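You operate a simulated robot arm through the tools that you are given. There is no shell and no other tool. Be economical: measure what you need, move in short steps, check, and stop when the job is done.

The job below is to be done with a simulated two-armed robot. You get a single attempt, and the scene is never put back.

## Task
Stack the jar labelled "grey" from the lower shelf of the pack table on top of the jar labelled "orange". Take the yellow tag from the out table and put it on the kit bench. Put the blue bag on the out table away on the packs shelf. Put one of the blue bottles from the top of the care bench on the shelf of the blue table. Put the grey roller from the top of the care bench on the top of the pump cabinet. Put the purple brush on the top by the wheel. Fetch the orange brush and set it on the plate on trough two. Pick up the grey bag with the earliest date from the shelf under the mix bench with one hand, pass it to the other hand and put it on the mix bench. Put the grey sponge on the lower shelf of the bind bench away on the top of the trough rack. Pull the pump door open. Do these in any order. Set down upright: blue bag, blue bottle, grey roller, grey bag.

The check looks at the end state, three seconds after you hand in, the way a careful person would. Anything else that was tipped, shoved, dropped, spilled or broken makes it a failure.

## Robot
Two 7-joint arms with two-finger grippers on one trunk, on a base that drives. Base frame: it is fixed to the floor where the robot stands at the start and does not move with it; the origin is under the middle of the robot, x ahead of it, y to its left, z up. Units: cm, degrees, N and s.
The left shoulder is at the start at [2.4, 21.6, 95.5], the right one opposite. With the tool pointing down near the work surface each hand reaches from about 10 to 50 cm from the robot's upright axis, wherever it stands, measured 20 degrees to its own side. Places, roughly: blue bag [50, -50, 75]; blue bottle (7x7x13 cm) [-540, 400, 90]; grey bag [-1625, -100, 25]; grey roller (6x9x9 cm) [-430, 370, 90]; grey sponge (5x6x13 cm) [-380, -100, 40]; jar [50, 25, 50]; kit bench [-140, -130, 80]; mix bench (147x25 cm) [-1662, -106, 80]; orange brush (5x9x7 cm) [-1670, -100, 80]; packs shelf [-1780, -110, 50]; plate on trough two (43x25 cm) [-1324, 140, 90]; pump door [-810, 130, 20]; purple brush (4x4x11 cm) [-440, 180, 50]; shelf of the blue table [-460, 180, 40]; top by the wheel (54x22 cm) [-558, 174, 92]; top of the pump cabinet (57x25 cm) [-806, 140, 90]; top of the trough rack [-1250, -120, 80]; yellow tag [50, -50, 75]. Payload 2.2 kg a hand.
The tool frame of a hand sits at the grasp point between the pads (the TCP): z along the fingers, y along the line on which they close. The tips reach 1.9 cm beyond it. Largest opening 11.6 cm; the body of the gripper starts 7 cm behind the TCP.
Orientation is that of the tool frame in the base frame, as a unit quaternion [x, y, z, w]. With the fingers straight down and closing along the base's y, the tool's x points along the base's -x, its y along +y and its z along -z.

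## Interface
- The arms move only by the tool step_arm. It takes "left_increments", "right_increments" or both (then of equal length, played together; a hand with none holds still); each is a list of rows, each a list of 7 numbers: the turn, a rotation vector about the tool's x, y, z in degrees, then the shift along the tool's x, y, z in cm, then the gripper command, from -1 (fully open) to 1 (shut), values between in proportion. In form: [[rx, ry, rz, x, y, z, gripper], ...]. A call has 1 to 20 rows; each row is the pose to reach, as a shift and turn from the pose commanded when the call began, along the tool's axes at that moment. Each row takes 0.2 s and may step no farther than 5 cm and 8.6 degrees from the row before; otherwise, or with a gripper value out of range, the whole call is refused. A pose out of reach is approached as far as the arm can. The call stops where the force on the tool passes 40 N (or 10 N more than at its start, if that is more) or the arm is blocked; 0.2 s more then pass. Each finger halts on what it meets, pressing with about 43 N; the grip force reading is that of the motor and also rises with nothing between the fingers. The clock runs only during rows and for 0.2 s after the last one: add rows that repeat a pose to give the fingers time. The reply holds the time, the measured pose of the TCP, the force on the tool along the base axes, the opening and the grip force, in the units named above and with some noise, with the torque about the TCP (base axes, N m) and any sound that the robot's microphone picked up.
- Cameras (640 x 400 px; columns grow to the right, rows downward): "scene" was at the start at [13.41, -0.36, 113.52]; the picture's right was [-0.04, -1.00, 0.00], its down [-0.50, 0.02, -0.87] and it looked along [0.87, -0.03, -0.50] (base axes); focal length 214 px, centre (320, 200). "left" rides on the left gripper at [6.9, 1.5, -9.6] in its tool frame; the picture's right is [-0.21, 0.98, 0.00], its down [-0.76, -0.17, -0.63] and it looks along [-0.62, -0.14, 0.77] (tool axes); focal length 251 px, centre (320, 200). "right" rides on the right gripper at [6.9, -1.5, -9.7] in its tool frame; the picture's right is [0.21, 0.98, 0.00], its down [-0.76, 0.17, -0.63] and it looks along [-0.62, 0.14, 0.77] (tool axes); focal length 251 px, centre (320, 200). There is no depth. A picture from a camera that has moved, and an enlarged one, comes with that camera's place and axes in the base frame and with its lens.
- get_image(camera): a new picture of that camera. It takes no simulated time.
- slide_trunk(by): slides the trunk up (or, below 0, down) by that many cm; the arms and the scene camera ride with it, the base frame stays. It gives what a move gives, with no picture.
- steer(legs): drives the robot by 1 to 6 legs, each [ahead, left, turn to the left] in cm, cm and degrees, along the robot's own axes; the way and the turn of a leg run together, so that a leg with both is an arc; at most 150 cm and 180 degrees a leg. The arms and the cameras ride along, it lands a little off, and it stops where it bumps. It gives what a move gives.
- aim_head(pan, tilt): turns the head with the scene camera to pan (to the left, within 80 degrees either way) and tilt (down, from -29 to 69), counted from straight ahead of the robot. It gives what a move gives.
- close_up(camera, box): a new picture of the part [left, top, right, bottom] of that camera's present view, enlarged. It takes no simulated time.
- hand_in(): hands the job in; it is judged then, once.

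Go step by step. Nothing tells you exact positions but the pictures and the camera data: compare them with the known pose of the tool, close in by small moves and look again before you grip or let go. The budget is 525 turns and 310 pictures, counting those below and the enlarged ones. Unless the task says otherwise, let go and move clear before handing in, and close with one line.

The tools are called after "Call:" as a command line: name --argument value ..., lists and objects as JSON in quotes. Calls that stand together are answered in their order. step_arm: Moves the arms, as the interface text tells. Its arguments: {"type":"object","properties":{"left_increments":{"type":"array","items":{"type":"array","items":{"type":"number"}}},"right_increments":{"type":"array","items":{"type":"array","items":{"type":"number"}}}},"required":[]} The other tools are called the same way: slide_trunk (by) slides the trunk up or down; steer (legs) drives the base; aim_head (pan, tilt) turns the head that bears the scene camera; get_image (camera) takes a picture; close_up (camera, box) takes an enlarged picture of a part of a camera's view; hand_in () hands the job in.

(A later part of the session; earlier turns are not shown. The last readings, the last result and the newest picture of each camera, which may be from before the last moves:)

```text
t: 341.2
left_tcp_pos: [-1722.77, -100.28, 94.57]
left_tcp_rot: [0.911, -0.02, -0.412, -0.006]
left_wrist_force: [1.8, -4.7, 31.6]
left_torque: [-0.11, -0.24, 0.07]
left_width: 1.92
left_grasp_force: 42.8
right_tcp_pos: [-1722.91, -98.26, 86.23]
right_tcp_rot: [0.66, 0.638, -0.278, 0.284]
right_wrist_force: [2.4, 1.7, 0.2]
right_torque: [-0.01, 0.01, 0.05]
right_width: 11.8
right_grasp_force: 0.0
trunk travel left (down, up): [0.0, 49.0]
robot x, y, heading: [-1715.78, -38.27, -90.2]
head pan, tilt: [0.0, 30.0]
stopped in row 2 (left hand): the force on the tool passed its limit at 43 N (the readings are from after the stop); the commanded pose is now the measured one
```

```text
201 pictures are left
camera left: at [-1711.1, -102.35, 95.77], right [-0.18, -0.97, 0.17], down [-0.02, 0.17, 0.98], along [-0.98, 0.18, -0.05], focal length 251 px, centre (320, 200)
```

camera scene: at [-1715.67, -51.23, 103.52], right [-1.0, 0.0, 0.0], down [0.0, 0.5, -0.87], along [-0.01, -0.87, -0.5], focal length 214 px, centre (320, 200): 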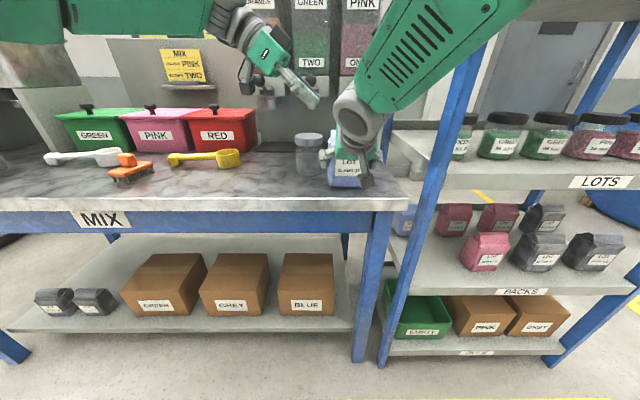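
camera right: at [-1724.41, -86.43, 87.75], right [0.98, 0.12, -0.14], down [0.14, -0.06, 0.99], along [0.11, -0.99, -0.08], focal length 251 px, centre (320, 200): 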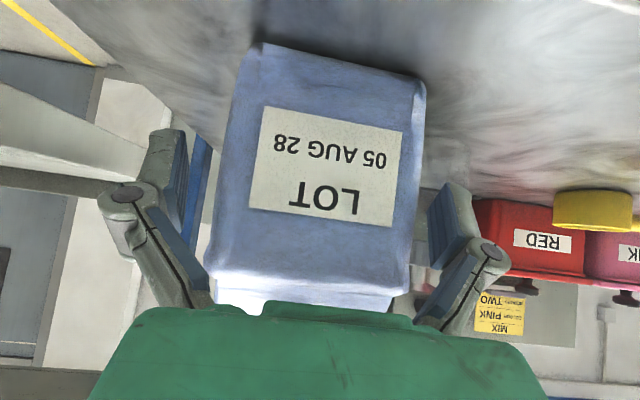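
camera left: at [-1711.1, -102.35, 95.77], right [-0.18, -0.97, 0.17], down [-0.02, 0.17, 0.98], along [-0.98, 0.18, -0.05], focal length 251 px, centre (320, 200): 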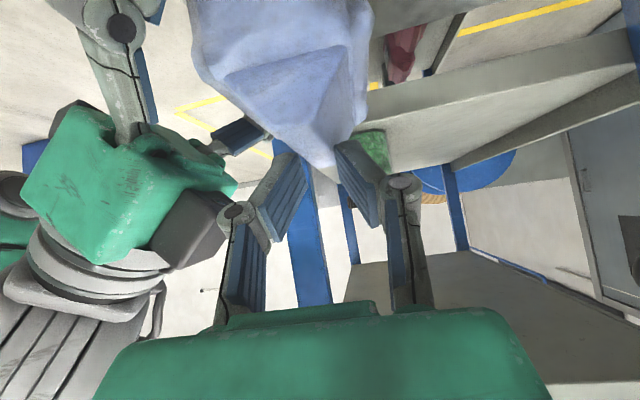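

The right fingers are open. I'll withdraw the right hand along its fingers while the left steadies the bag.

Call:
step_arm --right_increments '[[0, 0, 0, 0.2, 0, -0.8, -1], [0, 0, 0, 0.3, 0, -1.6, -1], [0, 0, 0, 0.4, 0, -2.6, -1], [0, 0, 0, 0.5, 0, -4, -1], [0, 0, 0, 0.5, 0, -6, -1], [0, 0, 0, 0.5, 0, -8, -1]]'

Call:
get_image --camera "right"

```text
t: 341.6
left_tcp_pos: [-1722.84, -100.41, 95.03]
left_tcp_rot: [0.909, -0.02, -0.416, -0.003]
left_wrist_force: [1.6, 2.1, 20.8]
left_torque: [0.07, 0.12, -0.01]
left_width: 0.62
left_grasp_force: 28.5
right_tcp_pos: [-1723.1, -97.7, 86.37]
right_tcp_rot: [0.661, 0.637, -0.277, 0.283]
right_wrist_force: [-0.5, -0.6, 0.1]
right_torque: [0.02, -0.02, -0.03]
right_width: 11.61
right_grasp_force: 0.0
trunk travel left (down, up): [0.0, 49.0]
robot x, y, heading: [-1715.68, -38.06, -90.4]
head pan, tilt: [0.0, 30.0]
stopped in row 1 (left hand): the force on the tool passed its limit at 44 N (the readings are from after the stop); the commanded pose is now the measured one
```

```text
200 pictures are left
camera right: at [-1724.43, -85.95, 88.0], right [0.98, 0.12, -0.14], down [0.14, -0.06, 0.99], along [0.11, -0.99, -0.08], focal length 251 px, centre (320, 200)
```

right: 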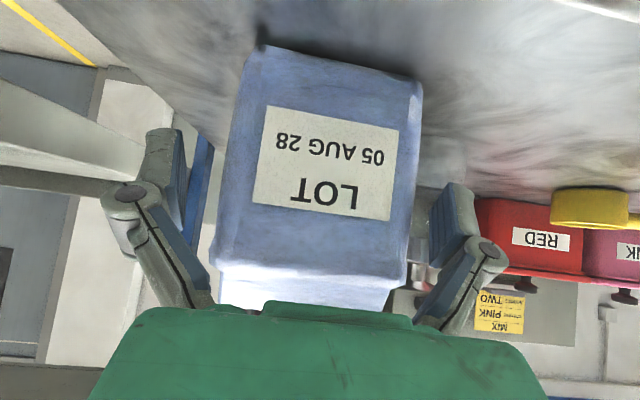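

The left fingers slid up off the ridge and the bag stands free on the bench. I'll retreat the left hand first, then the right.

Call:
step_arm --left_increments '[[0, 0, 0, 0, 0, -1.5, 1], [0, 0, 0, 0, 0, -4, 1], [0, 0, 0, 0, 0, -8, 0.8], [0, 0, 0, 0, 0, -12, 0.5], [0, 0, 0, 0, 0, -16, 0.5], [0, 0, 0, 0, 0, -20, 0.5]]'

Call:
step_arm --right_increments '[[0, 0, 0, 0, 0, -0.8, -1], [0, 0, 0, 0, 0, -1.6, -1], [0, 0, 0, 0, 0, -2.6, -1], [0, 0, 0, 0, 0, -4, -1], [0, 0, 0, 0, 0, -6, -1], [0, 0, 0, 0, 0, -8, -1]]'

Call:
get_image --camera "right"

Call:
get_image --camera "scene"

```text
t: 343.0
left_tcp_pos: [-1707.51, -100.04, 107.32]
left_tcp_rot: [0.911, -0.021, -0.412, -0.006]
left_wrist_force: [-0.1, 0.0, 0.1]
left_torque: [-0.02, -0.02, 0.0]
left_width: 2.91
left_grasp_force: 0.0
left hand out of reach, approached as far as the arm can: row 6
right_tcp_pos: [-1723.15, -97.6, 86.52]
right_tcp_rot: [0.66, 0.638, -0.277, 0.284]
right_wrist_force: [-0.2, 1.3, 1.3]
right_torque: [-0.04, 0.02, -0.02]
right_width: 11.59
right_grasp_force: 0.1
trunk travel left (down, up): [0.0, 49.0]
robot x, y, heading: [-1716.33, -37.97, -90.5]
head pan, tilt: [0.0, 30.0]
```

```text
t: 344.4
left_tcp_pos: [-1707.83, -100.21, 107.17]
left_tcp_rot: [0.911, -0.019, -0.412, -0.005]
left_wrist_force: [0.6, -0.4, -0.1]
left_torque: [-0.02, -0.02, 0.01]
left_width: 2.91
left_grasp_force: 0.0
right_tcp_pos: [-1723.26, -91.45, 91.86]
right_tcp_rot: [0.661, 0.637, -0.276, 0.286]
right_wrist_force: [0.6, 0.5, 0.2]
right_torque: [0.0, 0.02, -0.01]
right_width: 11.6
right_grasp_force: 0.1
trunk travel left (down, up): [0.0, 49.0]
robot x, y, heading: [-1716.03, -38.13, -90.3]
head pan, tilt: [0.0, 30.0]
```

```text
199 pictures are left
camera right: at [-1724.62, -79.8, 93.54], right [0.98, 0.12, -0.13], down [0.14, -0.06, 0.99], along [0.11, -0.99, -0.08], focal length 251 px, centre (320, 200)
```

right: 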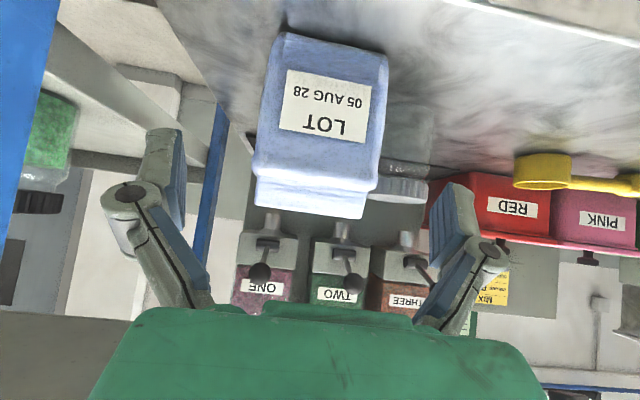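

```text
198 pictures are left
camera scene: at [-1716.06, -51.59, 103.47], right [-1.0, 0.0, 0.0], down [0.0, 0.5, -0.86], along [0.0, -0.86, -0.5], focal length 214 px, centre (320, 200)
```

scene: 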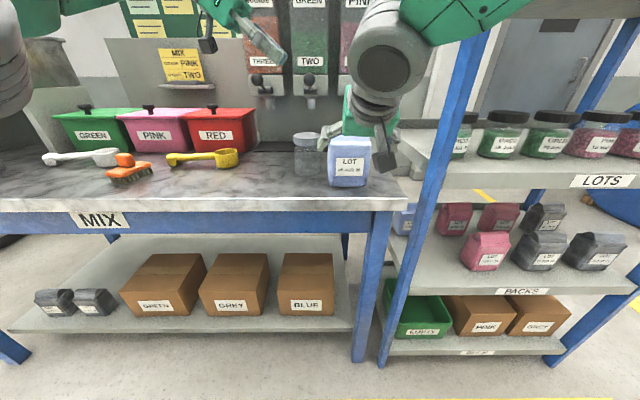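

The bag stands free and upright. It is wider at its shoulders (about 9.5 cm) than its body (8.5 cm), so I'll regrip it lower and flatter so the shoulders stay out of the finger plane.

Call:
step_arm --right_increments '[[0, -6, 0, 0.6, 0, 1.3, -1], [0, -12, 0, 1.2, 0, 2.7, -1], [0, -18, 0, 1.7, 0.3, 4.05, -1], [0, -18, 0, 1.7, 0.3, 4.05, -1]]'

Call:
get_image --camera "right"

```text
t: 345.4
left_tcp_pos: [-1707.65, -100.22, 107.12]
left_tcp_rot: [0.911, -0.02, -0.411, -0.005]
left_wrist_force: [0.6, -0.4, 0.2]
left_torque: [0.01, -0.02, 0.03]
left_width: 2.89
left_grasp_force: 0.0
right_tcp_pos: [-1722.82, -93.6, 87.88]
right_tcp_rot: [0.609, 0.585, -0.377, 0.38]
right_wrist_force: [0.4, 0.4, 0.1]
right_torque: [-0.01, -0.03, -0.05]
right_width: 11.61
right_grasp_force: 0.1
trunk travel left (down, up): [0.0, 49.0]
robot x, y, heading: [-1715.86, -38.13, -90.0]
head pan, tilt: [0.0, 30.0]
```

```text
197 pictures are left
camera right: at [-1724.08, -81.85, 85.83], right [0.98, 0.07, -0.17], down [0.15, 0.25, 0.96], along [0.11, -0.97, 0.23], focal length 251 px, centre (320, 200)
```

right: 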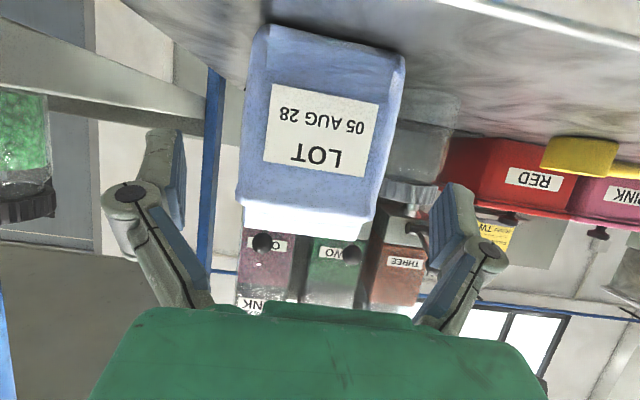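

Aligned. I'll advance 8 cm along the fingers and check.

Call:
step_arm --right_increments '[[0, 0, 0, 0, 0, 2.7, -1], [0, 0, 0, 0, 0, 5.4, -1], [0, 0, 0, 0, 0, 8, -1], [0, 0, 0, 0, 0, 8, -1]]'

Call:
get_image --camera "right"

```text
t: 346.4
left_tcp_pos: [-1707.55, -100.23, 107.1]
left_tcp_rot: [0.911, -0.02, -0.413, -0.006]
left_wrist_force: [0.1, 0.4, -0.1]
left_torque: [0.0, -0.02, 0.01]
left_width: 2.95
left_grasp_force: 0.0
right_tcp_pos: [-1722.77, -101.03, 84.27]
right_tcp_rot: [0.609, 0.585, -0.377, 0.38]
right_wrist_force: [0.0, 0.2, 0.1]
right_torque: [-0.04, 0.02, 0.0]
right_width: 11.59
right_grasp_force: 0.0
trunk travel left (down, up): [0.0, 49.0]
robot x, y, heading: [-1715.76, -37.88, -90.4]
head pan, tilt: [0.0, 30.0]
```

```text
196 pictures are left
camera right: at [-1724.06, -89.28, 82.29], right [0.98, 0.07, -0.17], down [0.15, 0.25, 0.96], along [0.1, -0.97, 0.23], focal length 251 px, centre (320, 200)
```

right: 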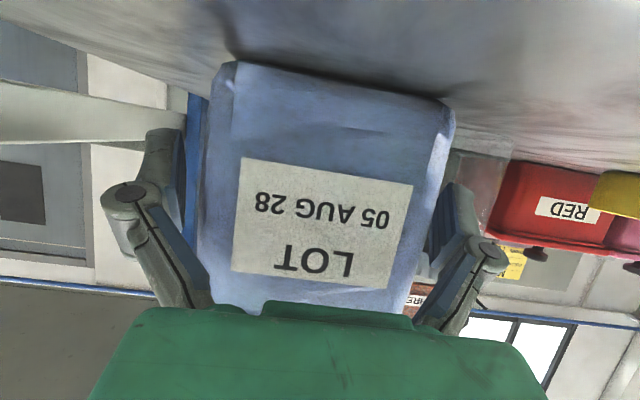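

I'll back off 0.8 cm for safety from the finger roots, then close.

Call:
step_arm --right_increments '[[0, 0, 0, 0, 0, -0.8, -1], [0, 0, 0, 0, 0, -0.8, -0.3], [0, 0, 0, 0, 0, -0.8, 0.3], [0, 0, 0, 0, 0, -0.8, 1], [0, 0, 0, 0, 0, -0.8, 1]]'

Call:
get_image --camera "right"

```text
t: 347.6
left_tcp_pos: [-1707.53, -100.3, 106.97]
left_tcp_rot: [0.911, -0.02, -0.412, -0.006]
left_wrist_force: [0.8, -0.1, 0.8]
left_torque: [-0.04, -0.01, 0.0]
left_width: 2.88
left_grasp_force: 0.1
right_tcp_pos: [-1722.76, -100.31, 84.61]
right_tcp_rot: [0.61, 0.585, -0.376, 0.379]
right_wrist_force: [-0.3, -0.5, -3.4]
right_torque: [0.02, -0.01, 0.04]
right_width: 11.96
right_grasp_force: 42.5
trunk travel left (down, up): [0.0, 49.0]
robot x, y, heading: [-1715.89, -38.17, -90.3]
head pan, tilt: [0.0, 30.0]
```

```text
195 pictures are left
camera right: at [-1724.12, -88.64, 82.59], right [0.98, 0.07, -0.17], down [0.15, 0.24, 0.96], along [0.11, -0.97, 0.23], focal length 251 px, centre (320, 200)
```

right: 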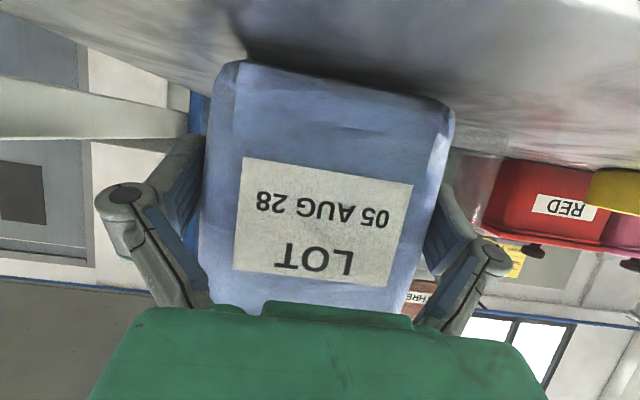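

The same over-wide wrap happened again. The bag effectively fills the hand, so next time I'll use only the fingertips. First I'll free it again with the left hand holding the ridge.

Call:
step_arm --left_increments '[[0, 0, 0, 0, 0.3, 3, 0.2], [0, 0, 0, 0, 0.3, 6, 0.2], [0, 0, 0, 0, 0.3, 9, 0.2], [0, 0, 0, 0, 0.3, 12, 0.2], [0, 0, 0, 0, 0.3, 14, 0.2], [0, 0, 0, 0, 0.3, 14, 0.2]]'

Call:
get_image --camera "left"

```text
t: 349.0
left_tcp_pos: [-1718.19, -99.94, 97.69]
left_tcp_rot: [0.911, -0.02, -0.412, -0.006]
left_wrist_force: [-0.4, -0.6, -0.7]
left_torque: [0.02, 0.03, 0.02]
left_width: 4.63
left_grasp_force: 0.0
right_tcp_pos: [-1722.82, -100.3, 84.67]
right_tcp_rot: [0.61, 0.586, -0.376, 0.379]
right_wrist_force: [0.1, 0.3, -3.5]
right_torque: [0.01, 0.01, 0.0]
right_width: 11.95
right_grasp_force: 43.2
trunk travel left (down, up): [0.0, 49.0]
robot x, y, heading: [-1715.94, -38.28, -90.6]
head pan, tilt: [0.0, 30.0]
```

```text
194 pictures are left
camera left: at [-1706.46, -102.11, 98.8], right [-0.18, -0.97, 0.17], down [-0.02, 0.17, 0.98], along [-0.98, 0.18, -0.05], focal length 251 px, centre (320, 200)
```

left: 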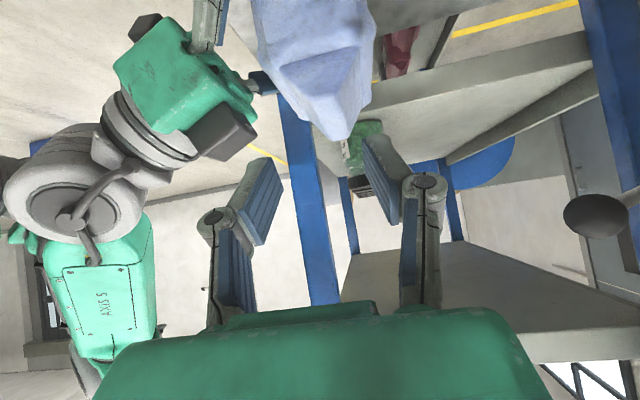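

Call:
step_arm --left_increments '[[0, 0, 0, 0.3, 1.5, 1, 0.2], [0, 0, 0, 0.6, 1.55, 2.5, 0.2], [0, 0, 0, 0.9, 1.55, 4.2, 0.2], [0, 0, 0, 1.07, 1.55, 5.5, 0.2], [0, 0, 0, 1.07, 1.55, 5.5, 0.2]]'

Call:
get_image --camera "left"

```text
t: 350.2
left_tcp_pos: [-1721.83, -101.4, 93.42]
left_tcp_rot: [0.911, -0.02, -0.412, -0.006]
left_wrist_force: [-0.3, 4.4, 4.1]
left_torque: [0.16, 0.01, -0.03]
left_width: 4.88
left_grasp_force: 2.0
right_tcp_pos: [-1722.88, -100.38, 84.68]
right_tcp_rot: [0.61, 0.585, -0.377, 0.38]
right_wrist_force: [-0.2, -3.8, -7.0]
right_torque: [0.22, -0.03, -0.02]
right_width: 11.96
right_grasp_force: 42.7
trunk travel left (down, up): [0.0, 49.0]
robot x, y, heading: [-1715.91, -38.16, -90.4]
head pan, tilt: [0.0, 30.0]
```

```text
193 pictures are left
camera left: at [-1710.14, -103.44, 94.53], right [-0.18, -0.97, 0.17], down [-0.02, 0.17, 0.99], along [-0.98, 0.18, -0.05], focal length 251 px, centre (320, 200)
```

left: 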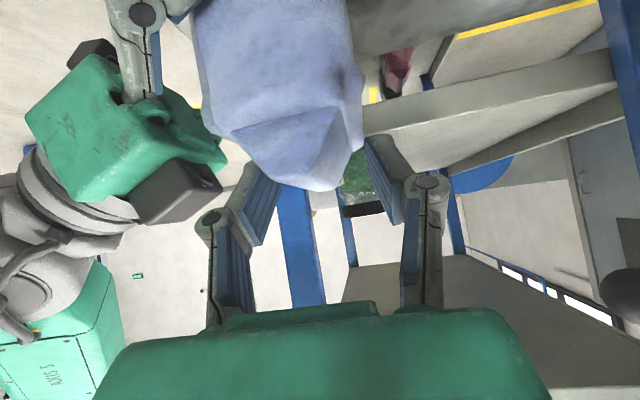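

Call:
step_arm --left_increments '[[0, 0, 0, 0, 0, 0, 0.6], [0, 0, 0, 0, 0, 0, 1], [0, 0, 0, 0, 0, 0, 1]]'

Call:
step_arm --right_increments '[[0, 0, 0, 0, 0, -0.4, -1], [0, 0, 0, 0, 0, -0.8, -1], [0, 0, 0, 0, 0, -1.2, -1], [0, 0, 0, 0, 0, -1.6, -1], [0, 0, 0, 0, 0, -2, -1]]'

Call:
get_image --camera "right"

```text
t: 351.2
left_tcp_pos: [-1721.78, -101.26, 95.04]
left_tcp_rot: [0.907, -0.019, -0.421, 0.007]
left_wrist_force: [0.7, -5.5, 27.7]
left_torque: [-0.13, 0.17, 0.04]
left_width: 0.61
left_grasp_force: 27.7
right_tcp_pos: [-1723.0, -99.83, 84.77]
right_tcp_rot: [0.608, 0.586, -0.377, 0.379]
right_wrist_force: [-5.9, 11.3, -4.9]
right_torque: [-1.18, 0.51, -0.03]
right_width: 11.1
right_grasp_force: 42.8
trunk travel left (down, up): [0.0, 49.0]
robot x, y, heading: [-1715.97, -38.22, -90.6]
head pan, tilt: [0.0, 30.0]
stopped in row 3 (left hand): the force on the tool passed its limit at 41 N (the readings are from after the stop); the commanded pose is now the measured one
```

```text
t: 351.6
left_tcp_pos: [-1721.71, -101.31, 94.99]
left_tcp_rot: [0.906, -0.02, -0.423, 0.006]
left_wrist_force: [1.0, 3.1, 6.9]
left_torque: [0.11, 0.02, -0.02]
left_width: 0.02
left_grasp_force: 28.0
right_tcp_pos: [-1722.77, -99.64, 85.04]
right_tcp_rot: [0.608, 0.585, -0.378, 0.381]
right_wrist_force: [-0.8, -0.5, -0.3]
right_torque: [-0.03, 0.01, -0.01]
right_width: 11.58
right_grasp_force: 0.1
trunk travel left (down, up): [0.0, 49.0]
robot x, y, heading: [-1716.02, -38.19, -90.6]
head pan, tilt: [0.0, 30.0]
stopped in row 2 (left hand): the force on the tool passed its limit at 41 N (the readings are from after the stop); the commanded pose is now the measured one
```

```text
192 pictures are left
camera right: at [-1724.08, -87.95, 82.91], right [0.98, 0.07, -0.17], down [0.15, 0.25, 0.96], along [0.11, -0.97, 0.23], focal length 251 px, centre (320, 200)
```

right: 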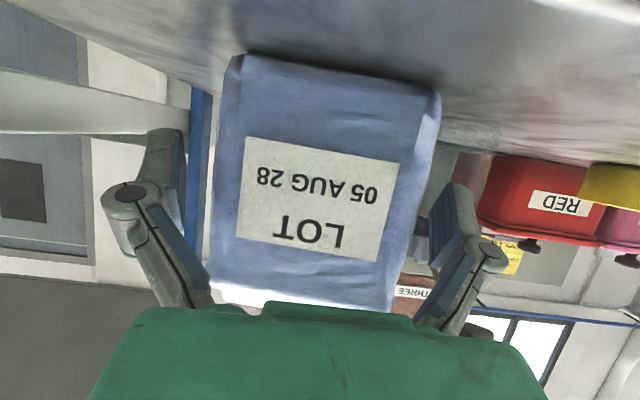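

The squeeze pushed the bag down and the right hand released. I'll retreat the left hand and then try a gentle right-hand grip (target ~10.4 cm instead of full shut) with the fingertips.

Call:
step_arm --left_increments '[[0, 0, 0, 0, 0, -1.5, 1], [0, 0, 0, 0, 0, -4, 1], [0, 0, 0, 0, 0, -8, 0.8], [0, 0, 0, 0, 0, -12, 0.5], [0, 0, 0, 0, 0, -15, 0.5]]'

Call:
step_arm --right_increments '[[0, 0, 0, 0, 0, -0.5, -1], [0, 0, 0, 0, 0, -0.7, -1], [0, 0, 0, 0, 0, -0.7, -0.9], [0, 0, 0, 0, 0, -0.7, -0.8], [0, 0, 0, 0, 0, -0.7, -0.8], [0, 0, 0, 0, 0, -0.7, -0.8]]'

Call:
get_image --camera "right"

```text
t: 352.8
left_tcp_pos: [-1709.96, -101.32, 104.64]
left_tcp_rot: [0.907, -0.02, -0.421, 0.006]
left_wrist_force: [-0.2, 0.4, -0.8]
left_torque: [0.03, 0.0, 0.0]
left_width: 2.9
left_grasp_force: 0.1
right_tcp_pos: [-1722.78, -99.6, 85.11]
right_tcp_rot: [0.608, 0.585, -0.378, 0.381]
right_wrist_force: [-0.3, -0.4, 0.2]
right_torque: [0.0, 0.01, 0.01]
right_width: 11.6
right_grasp_force: 0.2
trunk travel left (down, up): [0.0, 49.0]
robot x, y, heading: [-1715.79, -38.58, -90.2]
head pan, tilt: [0.0, 30.0]
```

```text
t: 354.2
left_tcp_pos: [-1710.16, -101.46, 104.57]
left_tcp_rot: [0.906, -0.02, -0.422, 0.005]
left_wrist_force: [0.5, -0.5, -0.6]
left_torque: [0.0, 0.01, -0.02]
left_width: 2.89
left_grasp_force: 0.1
right_tcp_pos: [-1722.82, -98.81, 85.32]
right_tcp_rot: [0.609, 0.585, -0.378, 0.38]
right_wrist_force: [-0.7, -0.2, 0.0]
right_torque: [0.04, 0.03, -0.02]
right_width: 10.49
right_grasp_force: 0.0
trunk travel left (down, up): [0.0, 49.0]
robot x, y, heading: [-1716.09, -38.49, -90.4]
head pan, tilt: [0.0, 30.0]
```

```text
191 pictures are left
camera right: at [-1724.07, -87.23, 83.19], right [0.98, 0.07, -0.17], down [0.15, 0.25, 0.96], along [0.11, -0.97, 0.23], focal length 251 px, centre (320, 200)
```

right: 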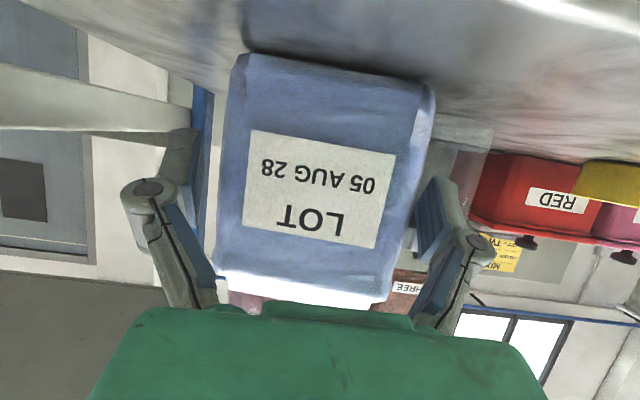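

The fingers close normally here (10.5 cm, no contact yet). I'll continue closing in stages.

Call:
step_arm --right_increments '[[0, 0, 0, 0, 0, 0, -0.7], [0, 0, 0, 0, 0, 0, -0.6], [0, 0, 0, 0, 0, 0, -0.55], [0, 0, 0, 0, 0, 0, -0.5], [0, 0, 0, 0, 0, 0, -0.45], [0, 0, 0, 0, 0, 0, -0.4], [0, 0, 0, 0, 0, 0, -0.4]]'

Call:
get_image --camera "right"

```text
t: 355.8
left_tcp_pos: [-1710.05, -101.37, 104.6]
left_tcp_rot: [0.907, -0.019, -0.421, 0.006]
left_wrist_force: [0.5, -0.9, 1.2]
left_torque: [0.03, -0.05, -0.01]
left_width: 2.91
left_grasp_force: 0.1
right_tcp_pos: [-1722.77, -98.94, 85.4]
right_tcp_rot: [0.608, 0.585, -0.378, 0.381]
right_wrist_force: [0.6, 0.5, 3.0]
right_torque: [-0.11, -0.08, -0.02]
right_width: 9.64
right_grasp_force: 43.4
trunk travel left (down, up): [0.0, 49.0]
robot x, y, heading: [-1716.1, -38.59, -90.4]
head pan, tilt: [0.0, 30.0]
```

```text
190 pictures are left
camera right: at [-1724.05, -87.21, 83.22], right [0.98, 0.07, -0.17], down [0.15, 0.25, 0.96], along [0.11, -0.97, 0.23], focal length 251 px, centre (320, 200)
```

right: 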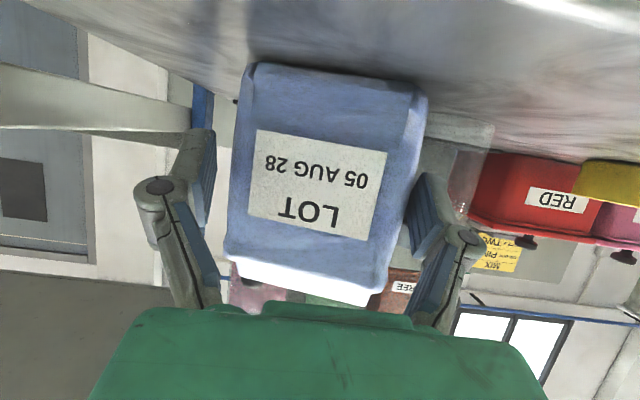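

A proper tip grip (9.64 cm). I'll lift a little and check it holds.

Call:
step_arm --right_increments '[[0, 0, 0, -0.9, 0, -0.4, -0.4], [0, 0, 0, -1.8, 0, -0.85, -0.4], [0, 0, 0, -3.6, 0, -1.7, -0.4], [0, 0, 0, -3.6, 0, -1.7, -0.4]]'

Call:
get_image --camera "right"

Call:
close_up --camera "scene" --box '[240, 80, 432, 200]'

```text
t: 356.8
left_tcp_pos: [-1710.15, -101.52, 104.38]
left_tcp_rot: [0.907, -0.019, -0.422, 0.006]
left_wrist_force: [1.0, -0.1, 0.2]
left_torque: [0.02, 0.01, 0.03]
left_width: 2.91
left_grasp_force: 0.2
right_tcp_pos: [-1722.86, -98.95, 89.15]
right_tcp_rot: [0.608, 0.585, -0.377, 0.381]
right_wrist_force: [-0.5, -0.9, -4.7]
right_torque: [0.15, 0.02, -0.01]
right_width: 9.64
right_grasp_force: 43.5
trunk travel left (down, up): [0.0, 49.0]
robot x, y, heading: [-1715.93, -38.2, -90.2]
head pan, tilt: [0.0, 30.0]
```

```text
189 pictures are left
camera right: at [-1724.16, -87.24, 87.07], right [0.98, 0.07, -0.17], down [0.15, 0.25, 0.96], along [0.11, -0.97, 0.23], focal length 251 px, centre (320, 200)
```

right: 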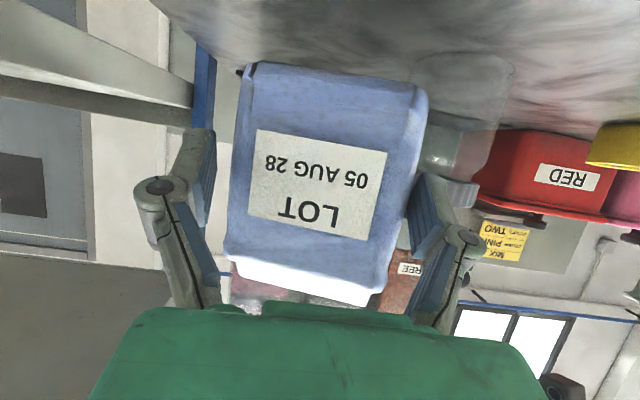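

```text
3.33 times, centred on (336, 140) of scene
camera zoom: at [-1715.94, -51.78, 103.43], right [-1.0, 0.0, 0.0], down [0.0, 0.5, -0.86], along [0.0, -0.86, -0.5], focal length 715 px, centre (267, 400)
```

zoom: 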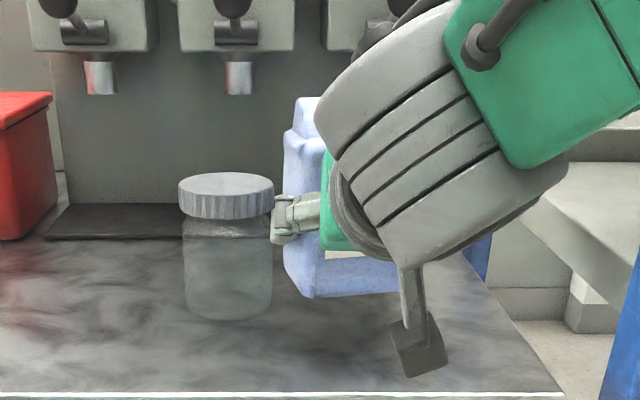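

It holds well. I'll raise it, back off, and return the left hand to its normal pose.

Call:
step_arm --right_increments '[[0, 0, 0, -3, 0, -1.4, -0.4], [0, 0, 0, -6.5, 0, -3, -0.4]]'

Call:
steer --legs '[[-25, 0, 0]]'

Call:
step_arm --left_increments '[[0, 7.5, 0, 3, -3, -1, -1], [0, 15, 0, 6, -6, -2, -1], [0, 22.5, 0, 9, -9, -3, -1], [0, 30, 0, 11, -12, -4, -1], [0, 37.5, 0, 13, -15, -4, -1], [0, 45, 0, 15, -18, -4, -1]]'

Call:
step_arm --left_increments '[[0, 0, -8.2, 0, 0, 0, -1], [0, 0, -16.4, 0, 0, 0, -1], [0, 0, -24.6, 0, 0, 0, -1], [0, 0, -32.8, 0, 0, 0, -1], [0, 0, -41, 0, 0, 0, -1], [0, 0, -49.2, 0, 0, 0, -1], [0, 0, -57.4, 0, 0, 0, -1], [0, 0, -65.6, 0, 0, 0, -1], [0, 0, -73.8, 0, 0, 0, -1], [0, 0, -82, 0, 0, 0, -1], [0, 0, -88, 0, 0, 0, -1]]'

Call:
get_image --camera "scene"

```text
t: 357.4
left_tcp_pos: [-1710.0, -101.43, 104.59]
left_tcp_rot: [0.907, -0.02, -0.422, 0.006]
left_wrist_force: [-0.9, -0.7, 0.2]
left_torque: [0.01, -0.04, 0.05]
left_width: 2.91
left_grasp_force: 0.0
right_tcp_pos: [-1722.93, -98.85, 96.56]
right_tcp_rot: [0.608, 0.584, -0.379, 0.381]
right_wrist_force: [0.3, 0.0, -4.6]
right_torque: [0.14, 0.02, 0.01]
right_width: 9.62
right_grasp_force: 43.0
trunk travel left (down, up): [0.0, 49.0]
robot x, y, heading: [-1715.74, -38.09, -90.5]
head pan, tilt: [0.0, 30.0]
```

```text
t: 359.2
left_tcp_pos: [-1709.89, -76.92, 104.65]
left_tcp_rot: [0.906, -0.021, -0.422, 0.006]
left_wrist_force: [0.1, 0.8, 1.5]
left_torque: [-0.01, -0.05, -0.02]
left_width: 2.9
left_grasp_force: 0.0
right_tcp_pos: [-1722.91, -74.28, 96.62]
right_tcp_rot: [0.608, 0.585, -0.378, 0.381]
right_wrist_force: [-0.1, 0.3, -3.5]
right_torque: [0.12, 0.03, 0.0]
right_width: 9.65
right_grasp_force: 43.0
trunk travel left (down, up): [0.0, 49.0]
robot x, y, heading: [-1715.97, -14.19, -90.2]
head pan, tilt: [0.0, 30.0]
```

```text
t: 360.6
left_tcp_pos: [-1696.62, -59.23, 95.41]
left_tcp_rot: [0.999, -0.016, -0.041, 0.015]
left_wrist_force: [0.0, 0.2, -0.2]
left_torque: [-0.01, 0.0, -0.01]
left_width: 11.6
left_grasp_force: 0.1
right_tcp_pos: [-1722.88, -73.92, 96.73]
right_tcp_rot: [0.607, 0.584, -0.379, 0.383]
right_wrist_force: [0.1, -0.1, -4.5]
right_torque: [0.15, 0.01, 0.01]
right_width: 9.63
right_grasp_force: 43.7
trunk travel left (down, up): [0.0, 49.0]
robot x, y, heading: [-1716.04, -13.92, -90.2]
head pan, tilt: [0.0, 30.0]
```

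```text
t: 363.0
left_tcp_pos: [-1696.67, -59.34, 95.39]
left_tcp_rot: [0.729, 0.683, -0.041, -0.02]
left_wrist_force: [-0.7, 0.1, -0.3]
left_torque: [0.02, 0.01, 0.01]
left_width: 11.63
left_grasp_force: 0.1
right_tcp_pos: [-1722.88, -74.06, 96.74]
right_tcp_rot: [0.608, 0.584, -0.379, 0.382]
right_wrist_force: [0.0, -0.4, -3.4]
right_torque: [0.12, 0.01, 0.03]
right_width: 9.63
right_grasp_force: 42.7
trunk travel left (down, up): [0.0, 49.0]
robot x, y, heading: [-1715.74, -13.56, -90.2]
head pan, tilt: [0.0, 30.0]
```

```text
187 pictures are left
camera scene: at [-1715.83, -27.1, 103.46], right [-1.0, 0.0, 0.0], down [0.0, 0.5, -0.86], along [0.0, -0.86, -0.5], focal length 214 px, centre (320, 200)
```

scene: 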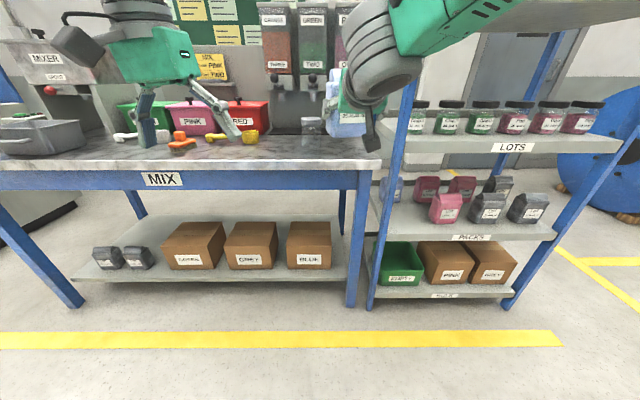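

Next I'll move the bag outward, shift the robot right, and let it settle before lowering in front of the shelf again.

Call:
step_arm --right_increments '[[0, 0, 0, 0, -3, 0, -0.4], [0, 0, 0, 0, -6, 0, -0.4], [0, 0, 0, 0, -9, 0, -0.4]]'

Call:
steer --legs '[[0, -23, 0]]'

Call:
step_arm --right_increments '[[0, 0, 0, 3, 0, 1.4, -0.4], [0, 0, 0, 6, 0, 2.8, -0.4], [0, 0, 0, 9, 0, 4.2, -0.4], [0, 0, 0, 12, 0, 5.6, -0.4], [0, 0, 0, 15, 0, 7, -0.4], [0, 0, 0, 18, 0, 8.4, -0.4], [0, 0, 0, 21, 0, 9.8, -0.4], [0, 0, 0, 24, 0, 11.2, -0.4], [0, 0, 0, 27, 0, 12.6, -0.4], [0, 0, 0, 29.9, 0, 13.9, -0.4], [0, 0, 0, 29.9, 0, 13.9, -0.4], [0, 0, 0, 29.9, 0, 13.9, -0.4], [0, 0, 0, 29.9, 0, 13.9, -0.4], [0, 0, 0, 29.9, 0, 13.9, -0.4], [0, 0, 0, 29.9, 0, 13.9, -0.4], [0, 0, 0, 29.9, 0, 13.9, -0.4], [0, 0, 0, 29.9, 0, 13.9, -0.4]]'

Call:
get_image --camera "right"

Call:
get_image --camera "scene"

```text
t: 363.8
left_tcp_pos: [-1696.95, -59.33, 95.31]
left_tcp_rot: [0.73, 0.682, -0.04, -0.018]
left_wrist_force: [0.5, -0.1, -0.9]
left_torque: [-0.04, -0.01, 0.0]
left_width: 11.59
left_grasp_force: 0.1
right_tcp_pos: [-1732.06, -73.83, 96.47]
right_tcp_rot: [0.607, 0.584, -0.378, 0.383]
right_wrist_force: [-0.2, -0.1, -3.8]
right_torque: [0.13, 0.0, 0.01]
right_width: 9.63
right_grasp_force: 42.9
trunk travel left (down, up): [0.0, 49.0]
robot x, y, heading: [-1716.06, -13.67, -90.3]
head pan, tilt: [0.0, 30.0]
```

```text
t: 365.6
left_tcp_pos: [-1718.54, -59.33, 95.13]
left_tcp_rot: [0.73, 0.681, -0.045, -0.024]
left_wrist_force: [1.3, 0.1, 0.6]
left_torque: [0.03, 0.1, -0.01]
left_width: 11.59
left_grasp_force: 0.0
right_tcp_pos: [-1753.57, -73.62, 96.67]
right_tcp_rot: [0.605, 0.587, -0.383, 0.379]
right_wrist_force: [1.0, -1.2, -3.1]
right_torque: [0.12, 0.07, -0.08]
right_width: 9.66
right_grasp_force: 43.2
trunk travel left (down, up): [0.0, 49.0]
robot x, y, heading: [-1738.44, -13.47, -90.3]
head pan, tilt: [0.0, 30.0]
```

```text
t: 369.2
left_tcp_pos: [-1719.36, -58.9, 95.43]
left_tcp_rot: [0.731, 0.681, -0.042, -0.02]
left_wrist_force: [0.5, 0.6, -0.3]
left_torque: [-0.03, -0.02, 0.01]
left_width: 11.6
left_grasp_force: 0.1
right_tcp_pos: [-1754.15, -73.64, 63.51]
right_tcp_rot: [0.606, 0.584, -0.381, 0.382]
right_wrist_force: [0.7, 0.6, -4.1]
right_torque: [0.16, -0.01, -0.01]
right_width: 9.62
right_grasp_force: 42.7
trunk travel left (down, up): [0.0, 49.0]
robot x, y, heading: [-1738.44, -13.5, -90.4]
head pan, tilt: [0.0, 30.0]
```

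```text
186 pictures are left
camera right: at [-1755.43, -62.09, 61.35], right [0.98, 0.06, -0.18], down [0.16, 0.25, 0.95], along [0.11, -0.96, 0.24], focal length 251 px, centre (320, 200)
```

right: 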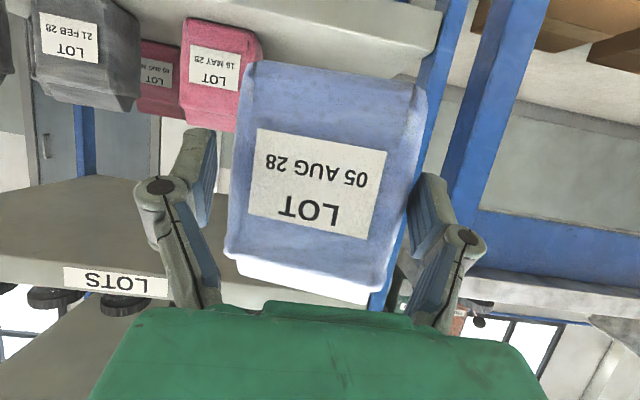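

```text
185 pictures are left
camera scene: at [-1738.69, -27.01, 103.45], right [-1.0, 0.01, 0.0], down [0.0, 0.5, -0.86], along [-0.01, -0.86, -0.5], focal length 214 px, centre (320, 200)
```

scene: 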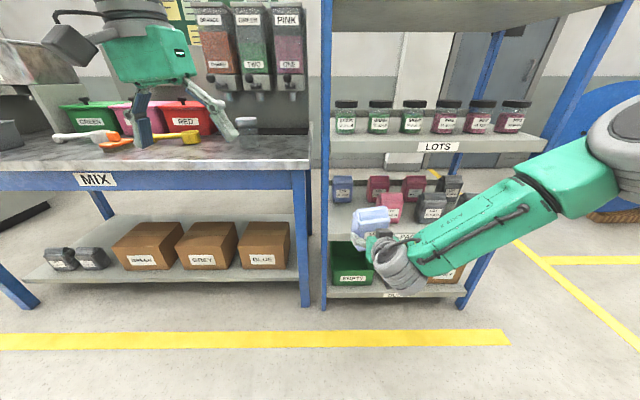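

Settled and in line. I'll drive 12 cm ahead and then reach the bag in over the shelf.

Call:
steer --legs '[[12, 0, 0]]'

Call:
step_arm --right_increments '[[0, 0, 0, -1.3, 0, 2.7, -0.4], [0, 0, 0, -2.5, 0, 5.4, -0.4], [0, 0, 0, -3.4, 0, 7.4, -0.4], [0, 0, 0, -3.4, 0, 7.4, -0.4], [0, 0, 0, -3.4, 0, 7.4, -0.4]]'

Call:
get_image --camera "right"

Call:
close_up --camera "scene" --box '[310, 130, 470, 230]'

```text
t: 370.4
left_tcp_pos: [-1719.4, -70.95, 95.3]
left_tcp_rot: [0.73, 0.682, -0.042, -0.02]
left_wrist_force: [-0.3, -0.2, -0.8]
left_torque: [0.03, -0.02, 0.0]
left_width: 11.6
left_grasp_force: 0.1
right_tcp_pos: [-1754.15, -85.56, 63.44]
right_tcp_rot: [0.607, 0.584, -0.381, 0.381]
right_wrist_force: [-0.7, -1.0, -4.1]
right_torque: [0.12, -0.02, 0.0]
right_width: 9.62
right_grasp_force: 43.3
trunk travel left (down, up): [0.0, 49.0]
robot x, y, heading: [-1739.12, -25.39, -90.4]
head pan, tilt: [0.0, 30.0]
```

```text
t: 371.6
left_tcp_pos: [-1719.4, -70.45, 95.45]
left_tcp_rot: [0.731, 0.681, -0.042, -0.018]
left_wrist_force: [0.8, 0.1, -0.7]
left_torque: [0.0, 0.0, -0.01]
left_width: 11.57
left_grasp_force: 0.1
right_tcp_pos: [-1754.54, -93.45, 63.71]
right_tcp_rot: [0.605, 0.584, -0.381, 0.383]
right_wrist_force: [-0.3, -0.5, -2.5]
right_torque: [0.19, 0.0, -0.03]
right_width: 9.62
right_grasp_force: 43.2
trunk travel left (down, up): [0.0, 49.0]
robot x, y, heading: [-1738.21, -25.22, -90.6]
head pan, tilt: [0.0, 30.0]
```

```text
184 pictures are left
camera right: at [-1755.81, -81.84, 61.65], right [0.98, 0.06, -0.18], down [0.16, 0.26, 0.95], along [0.11, -0.96, 0.24], focal length 251 px, centre (320, 200)
```

right: 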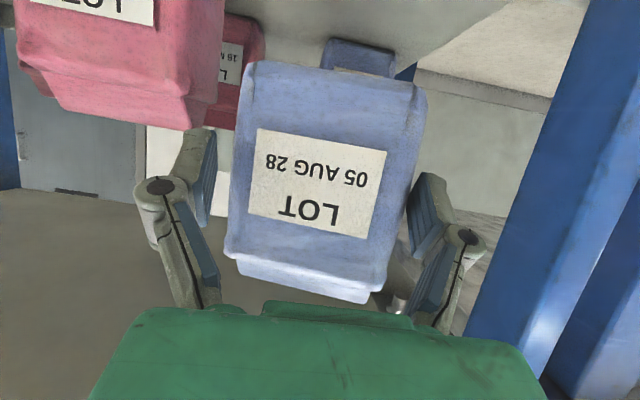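

```text
4.00 times, centred on (390, 180) of scene
camera zoom: at [-1738.76, -38.81, 103.45], right [-1.0, 0.01, 0.0], down [0.0, 0.5, -0.86], along [-0.01, -0.86, -0.5], focal length 858 px, centre (40, 280)
```

zoom: 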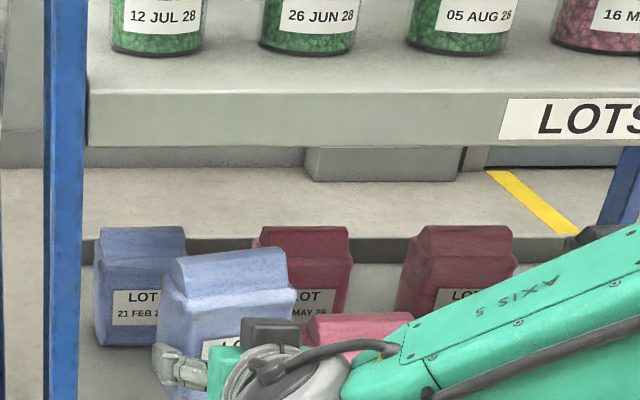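

Good clearance on both sides. I'll lower toward the shelf.

Call:
step_arm --right_increments '[[0, 0, 0, 1.4, 0, 0.63, -0.4], [0, 0, 0, 2.7, 0, 1.26, -0.4], [0, 0, 0, 4.1, 0, 1.9, -0.4], [0, 0, 0, 5.4, 0, 2.5, -0.4], [0, 0, 0, 5.4, 0, 2.5, -0.4]]'

Call:
step_arm --right_increments '[[0, 0, 0, 0.5, 0, 0.2, -0.4], [0, 0, 0, 0.8, 0, 0.35, -0.4], [0, 0, 0, 0.8, 0, 0.35, -0.4]]'

Call:
step_arm --right_increments '[[0, 0, 0, 0.4, 0, 0.2, -0.4], [0, 0, 0, 0.6, 0, 0.3, -0.4], [0, 0, 0, 0.6, 0, 0.3, -0.4]]'

```text
t: 372.8
left_tcp_pos: [-1719.36, -70.5, 95.5]
left_tcp_rot: [0.73, 0.682, -0.043, -0.019]
left_wrist_force: [-0.8, 0.7, 0.1]
left_torque: [0.02, 0.01, -0.01]
left_width: 11.61
left_grasp_force: 0.1
right_tcp_pos: [-1754.35, -93.81, 57.9]
right_tcp_rot: [0.606, 0.584, -0.382, 0.383]
right_wrist_force: [0.2, 0.5, -4.5]
right_torque: [0.12, 0.01, 0.0]
right_width: 9.6
right_grasp_force: 42.7
trunk travel left (down, up): [0.0, 49.0]
robot x, y, heading: [-1738.48, -25.66, -90.4]
head pan, tilt: [0.0, 30.0]
```

```text
t: 373.6
left_tcp_pos: [-1719.51, -70.44, 95.49]
left_tcp_rot: [0.731, 0.681, -0.043, -0.018]
left_wrist_force: [-0.4, -0.7, 0.7]
left_torque: [0.03, 0.01, 0.04]
left_width: 11.62
left_grasp_force: 0.1
right_tcp_pos: [-1754.33, -93.61, 56.94]
right_tcp_rot: [0.606, 0.584, -0.382, 0.383]
right_wrist_force: [0.1, 0.3, -3.5]
right_torque: [0.17, 0.02, 0.0]
right_width: 9.62
right_grasp_force: 43.6
trunk travel left (down, up): [0.0, 49.0]
robot x, y, heading: [-1738.53, -25.53, -90.4]
head pan, tilt: [0.0, 30.0]
```

```text
t: 374.4
left_tcp_pos: [-1719.46, -70.51, 95.56]
left_tcp_rot: [0.73, 0.681, -0.043, -0.018]
left_wrist_force: [-0.3, 0.2, -1.7]
left_torque: [-0.04, 0.02, -0.01]
left_width: 11.63
left_grasp_force: 0.0
right_tcp_pos: [-1754.32, -93.44, 56.22]
right_tcp_rot: [0.606, 0.584, -0.381, 0.382]
right_wrist_force: [1.6, 0.6, -3.2]
right_torque: [0.13, 0.02, 0.01]
right_width: 9.62
right_grasp_force: 43.1
trunk travel left (down, up): [0.0, 49.0]
robot x, y, heading: [-1738.62, -25.43, -90.5]
head pan, tilt: [0.0, 30.0]
```

Call:
step_arm --right_increments '[[0, 0, 0, 0.3, 0, 0.2, -0.4], [0, 0, 0, 0.5, 0, 0.3, -0.4], [0, 0, 0, 0.5, 0, 0.3, -0.4]]'

Call:
step_arm --right_increments '[[0, 0, 0, 0.3, 0, 0.2, -0.4], [0, 0, 0, 0.5, 0, 0.3, -0.4], [0, 0, 0, 0.5, 0, 0.3, -0.4]]'

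Call:
close_up --camera "scene" --box '[310, 150, 470, 250]'

```text
t: 375.2
left_tcp_pos: [-1719.45, -70.45, 95.55]
left_tcp_rot: [0.73, 0.681, -0.043, -0.018]
left_wrist_force: [0.1, -0.6, -0.1]
left_torque: [0.04, -0.01, -0.03]
left_width: 11.63
left_grasp_force: 0.1
right_tcp_pos: [-1754.32, -93.65, 55.7]
right_tcp_rot: [0.606, 0.584, -0.382, 0.382]
right_wrist_force: [0.9, 0.3, -4.0]
right_torque: [0.11, 0.03, 0.0]
right_width: 9.6
right_grasp_force: 42.9
trunk travel left (down, up): [0.0, 49.0]
robot x, y, heading: [-1738.5, -25.66, -90.6]
head pan, tilt: [0.0, 30.0]
```

```text
t: 376.0
left_tcp_pos: [-1719.19, -70.37, 95.56]
left_tcp_rot: [0.73, 0.681, -0.044, -0.018]
left_wrist_force: [-1.1, 0.7, -0.5]
left_torque: [0.0, -0.02, 0.0]
left_width: 11.59
left_grasp_force: 0.0
right_tcp_pos: [-1754.26, -93.58, 55.46]
right_tcp_rot: [0.605, 0.583, -0.383, 0.384]
right_wrist_force: [-1.4, 2.4, 12.2]
right_torque: [0.22, -0.16, 0.14]
right_width: 9.6
right_grasp_force: 43.2
trunk travel left (down, up): [0.0, 49.0]
robot x, y, heading: [-1738.71, -25.31, -90.5]
head pan, tilt: [0.0, 30.0]
```

```text
4.00 times, centred on (390, 200) of scene
camera zoom: at [-1738.69, -38.6, 103.49], right [-1.0, 0.01, 0.0], down [0.0, 0.5, -0.86], along [-0.01, -0.86, -0.5], focal length 858 px, centre (40, 200)
```

zoom: 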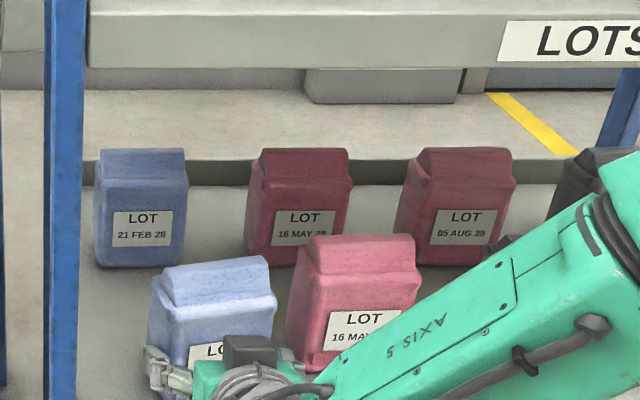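

In contact. I'll release gently.

Call:
step_arm --right_increments '[[0, 0, 0, 0, 0, 0, -0.7], [0, 0, 0, 0, 0, 0, -0.8], [0, 0, 0, 0, 0, 0, -0.9], [0, 0, 0, 0, 0, 0, -1], [0, 0, 0, 0, 0, 0, -1]]'

Call:
get_image --camera "right"

```text
t: 377.2
left_tcp_pos: [-1719.35, -70.49, 95.52]
left_tcp_rot: [0.731, 0.681, -0.044, -0.018]
left_wrist_force: [0.0, 0.2, -0.9]
left_torque: [0.04, -0.04, 0.02]
left_width: 11.61
left_grasp_force: 0.1
right_tcp_pos: [-1754.25, -93.47, 55.03]
right_tcp_rot: [0.606, 0.584, -0.382, 0.383]
right_wrist_force: [0.7, 0.0, -0.7]
right_torque: [-0.02, 0.03, 0.0]
right_width: 11.58
right_grasp_force: 0.1
trunk travel left (down, up): [0.0, 49.0]
robot x, y, heading: [-1738.59, -24.9, -90.3]
head pan, tilt: [0.0, 30.0]
```

```text
181 pictures are left
camera right: at [-1755.59, -81.97, 52.88], right [0.98, 0.06, -0.18], down [0.16, 0.26, 0.95], along [0.11, -0.96, 0.24], focal length 251 px, centre (320, 200)
```

right: 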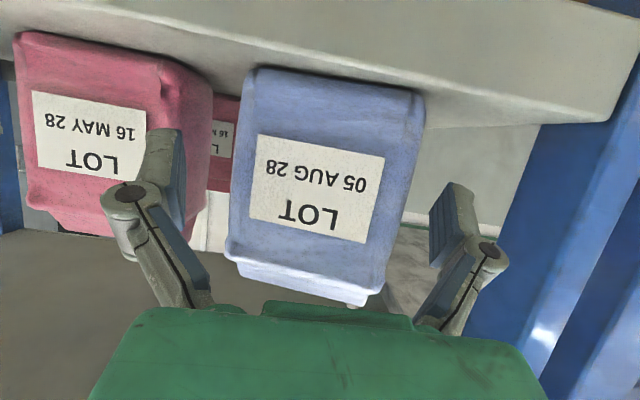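

Released with the bag standing on the shelf. I'll withdraw straight back and verify.

Call:
step_arm --right_increments '[[0, 0, 0, 0, 0, -1, -1], [0, 0, 0, 0, 0, -2.5, -1], [0, 0, 0, 0, 0, -5, -1], [0, 0, 0, 0, 0, -8, -1]]'

Call:
steer --legs '[[-25, 0, 0]]'

Call:
get_image --camera "right"

Call:
get_image --camera "scene"

```text
t: 378.2
left_tcp_pos: [-1719.33, -70.48, 95.7]
left_tcp_rot: [0.73, 0.681, -0.043, -0.018]
left_wrist_force: [0.2, -0.8, -0.6]
left_torque: [0.01, 0.02, -0.04]
left_width: 11.62
left_grasp_force: 0.0
right_tcp_pos: [-1754.15, -86.29, 58.43]
right_tcp_rot: [0.606, 0.583, -0.383, 0.382]
right_wrist_force: [0.7, 0.4, -0.2]
right_torque: [0.0, 0.0, 0.01]
right_width: 11.62
right_grasp_force: 0.1
trunk travel left (down, up): [0.0, 49.0]
robot x, y, heading: [-1739.04, -25.22, -90.4]
head pan, tilt: [0.0, 30.0]
```

```text
t: 380.0
left_tcp_pos: [-1719.36, -45.44, 95.51]
left_tcp_rot: [0.731, 0.681, -0.044, -0.017]
left_wrist_force: [0.1, 0.5, -0.1]
left_torque: [-0.07, 0.01, 0.0]
left_width: 11.61
left_grasp_force: 0.0
right_tcp_pos: [-1754.14, -61.0, 58.64]
right_tcp_rot: [0.606, 0.583, -0.383, 0.383]
right_wrist_force: [0.0, -0.1, 0.2]
right_torque: [-0.02, -0.02, 0.01]
right_width: 11.62
right_grasp_force: 0.2
trunk travel left (down, up): [0.0, 49.0]
robot x, y, heading: [-1738.25, -0.39, -90.9]
head pan, tilt: [0.0, 30.0]
```

```text
180 pictures are left
camera right: at [-1755.26, -49.43, 56.28], right [0.98, 0.06, -0.18], down [0.16, 0.26, 0.95], along [0.1, -0.96, 0.24], focal length 251 px, centre (320, 200)
```

right: 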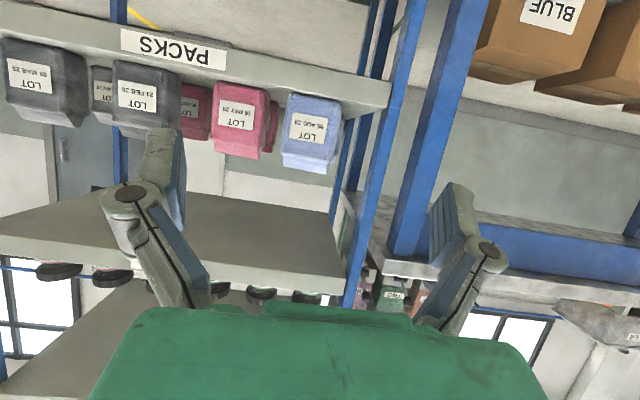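

```text
179 pictures are left
camera scene: at [-1738.51, -13.6, 103.47], right [-1.0, 0.01, 0.0], down [0.01, 0.5, -0.86], along [-0.01, -0.86, -0.5], focal length 214 px, centre (320, 200)
```

scene: 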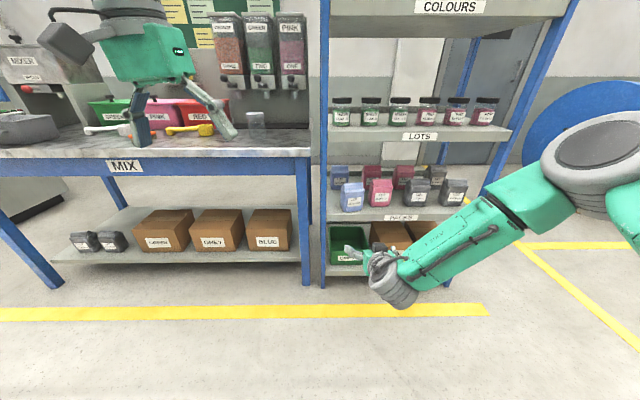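

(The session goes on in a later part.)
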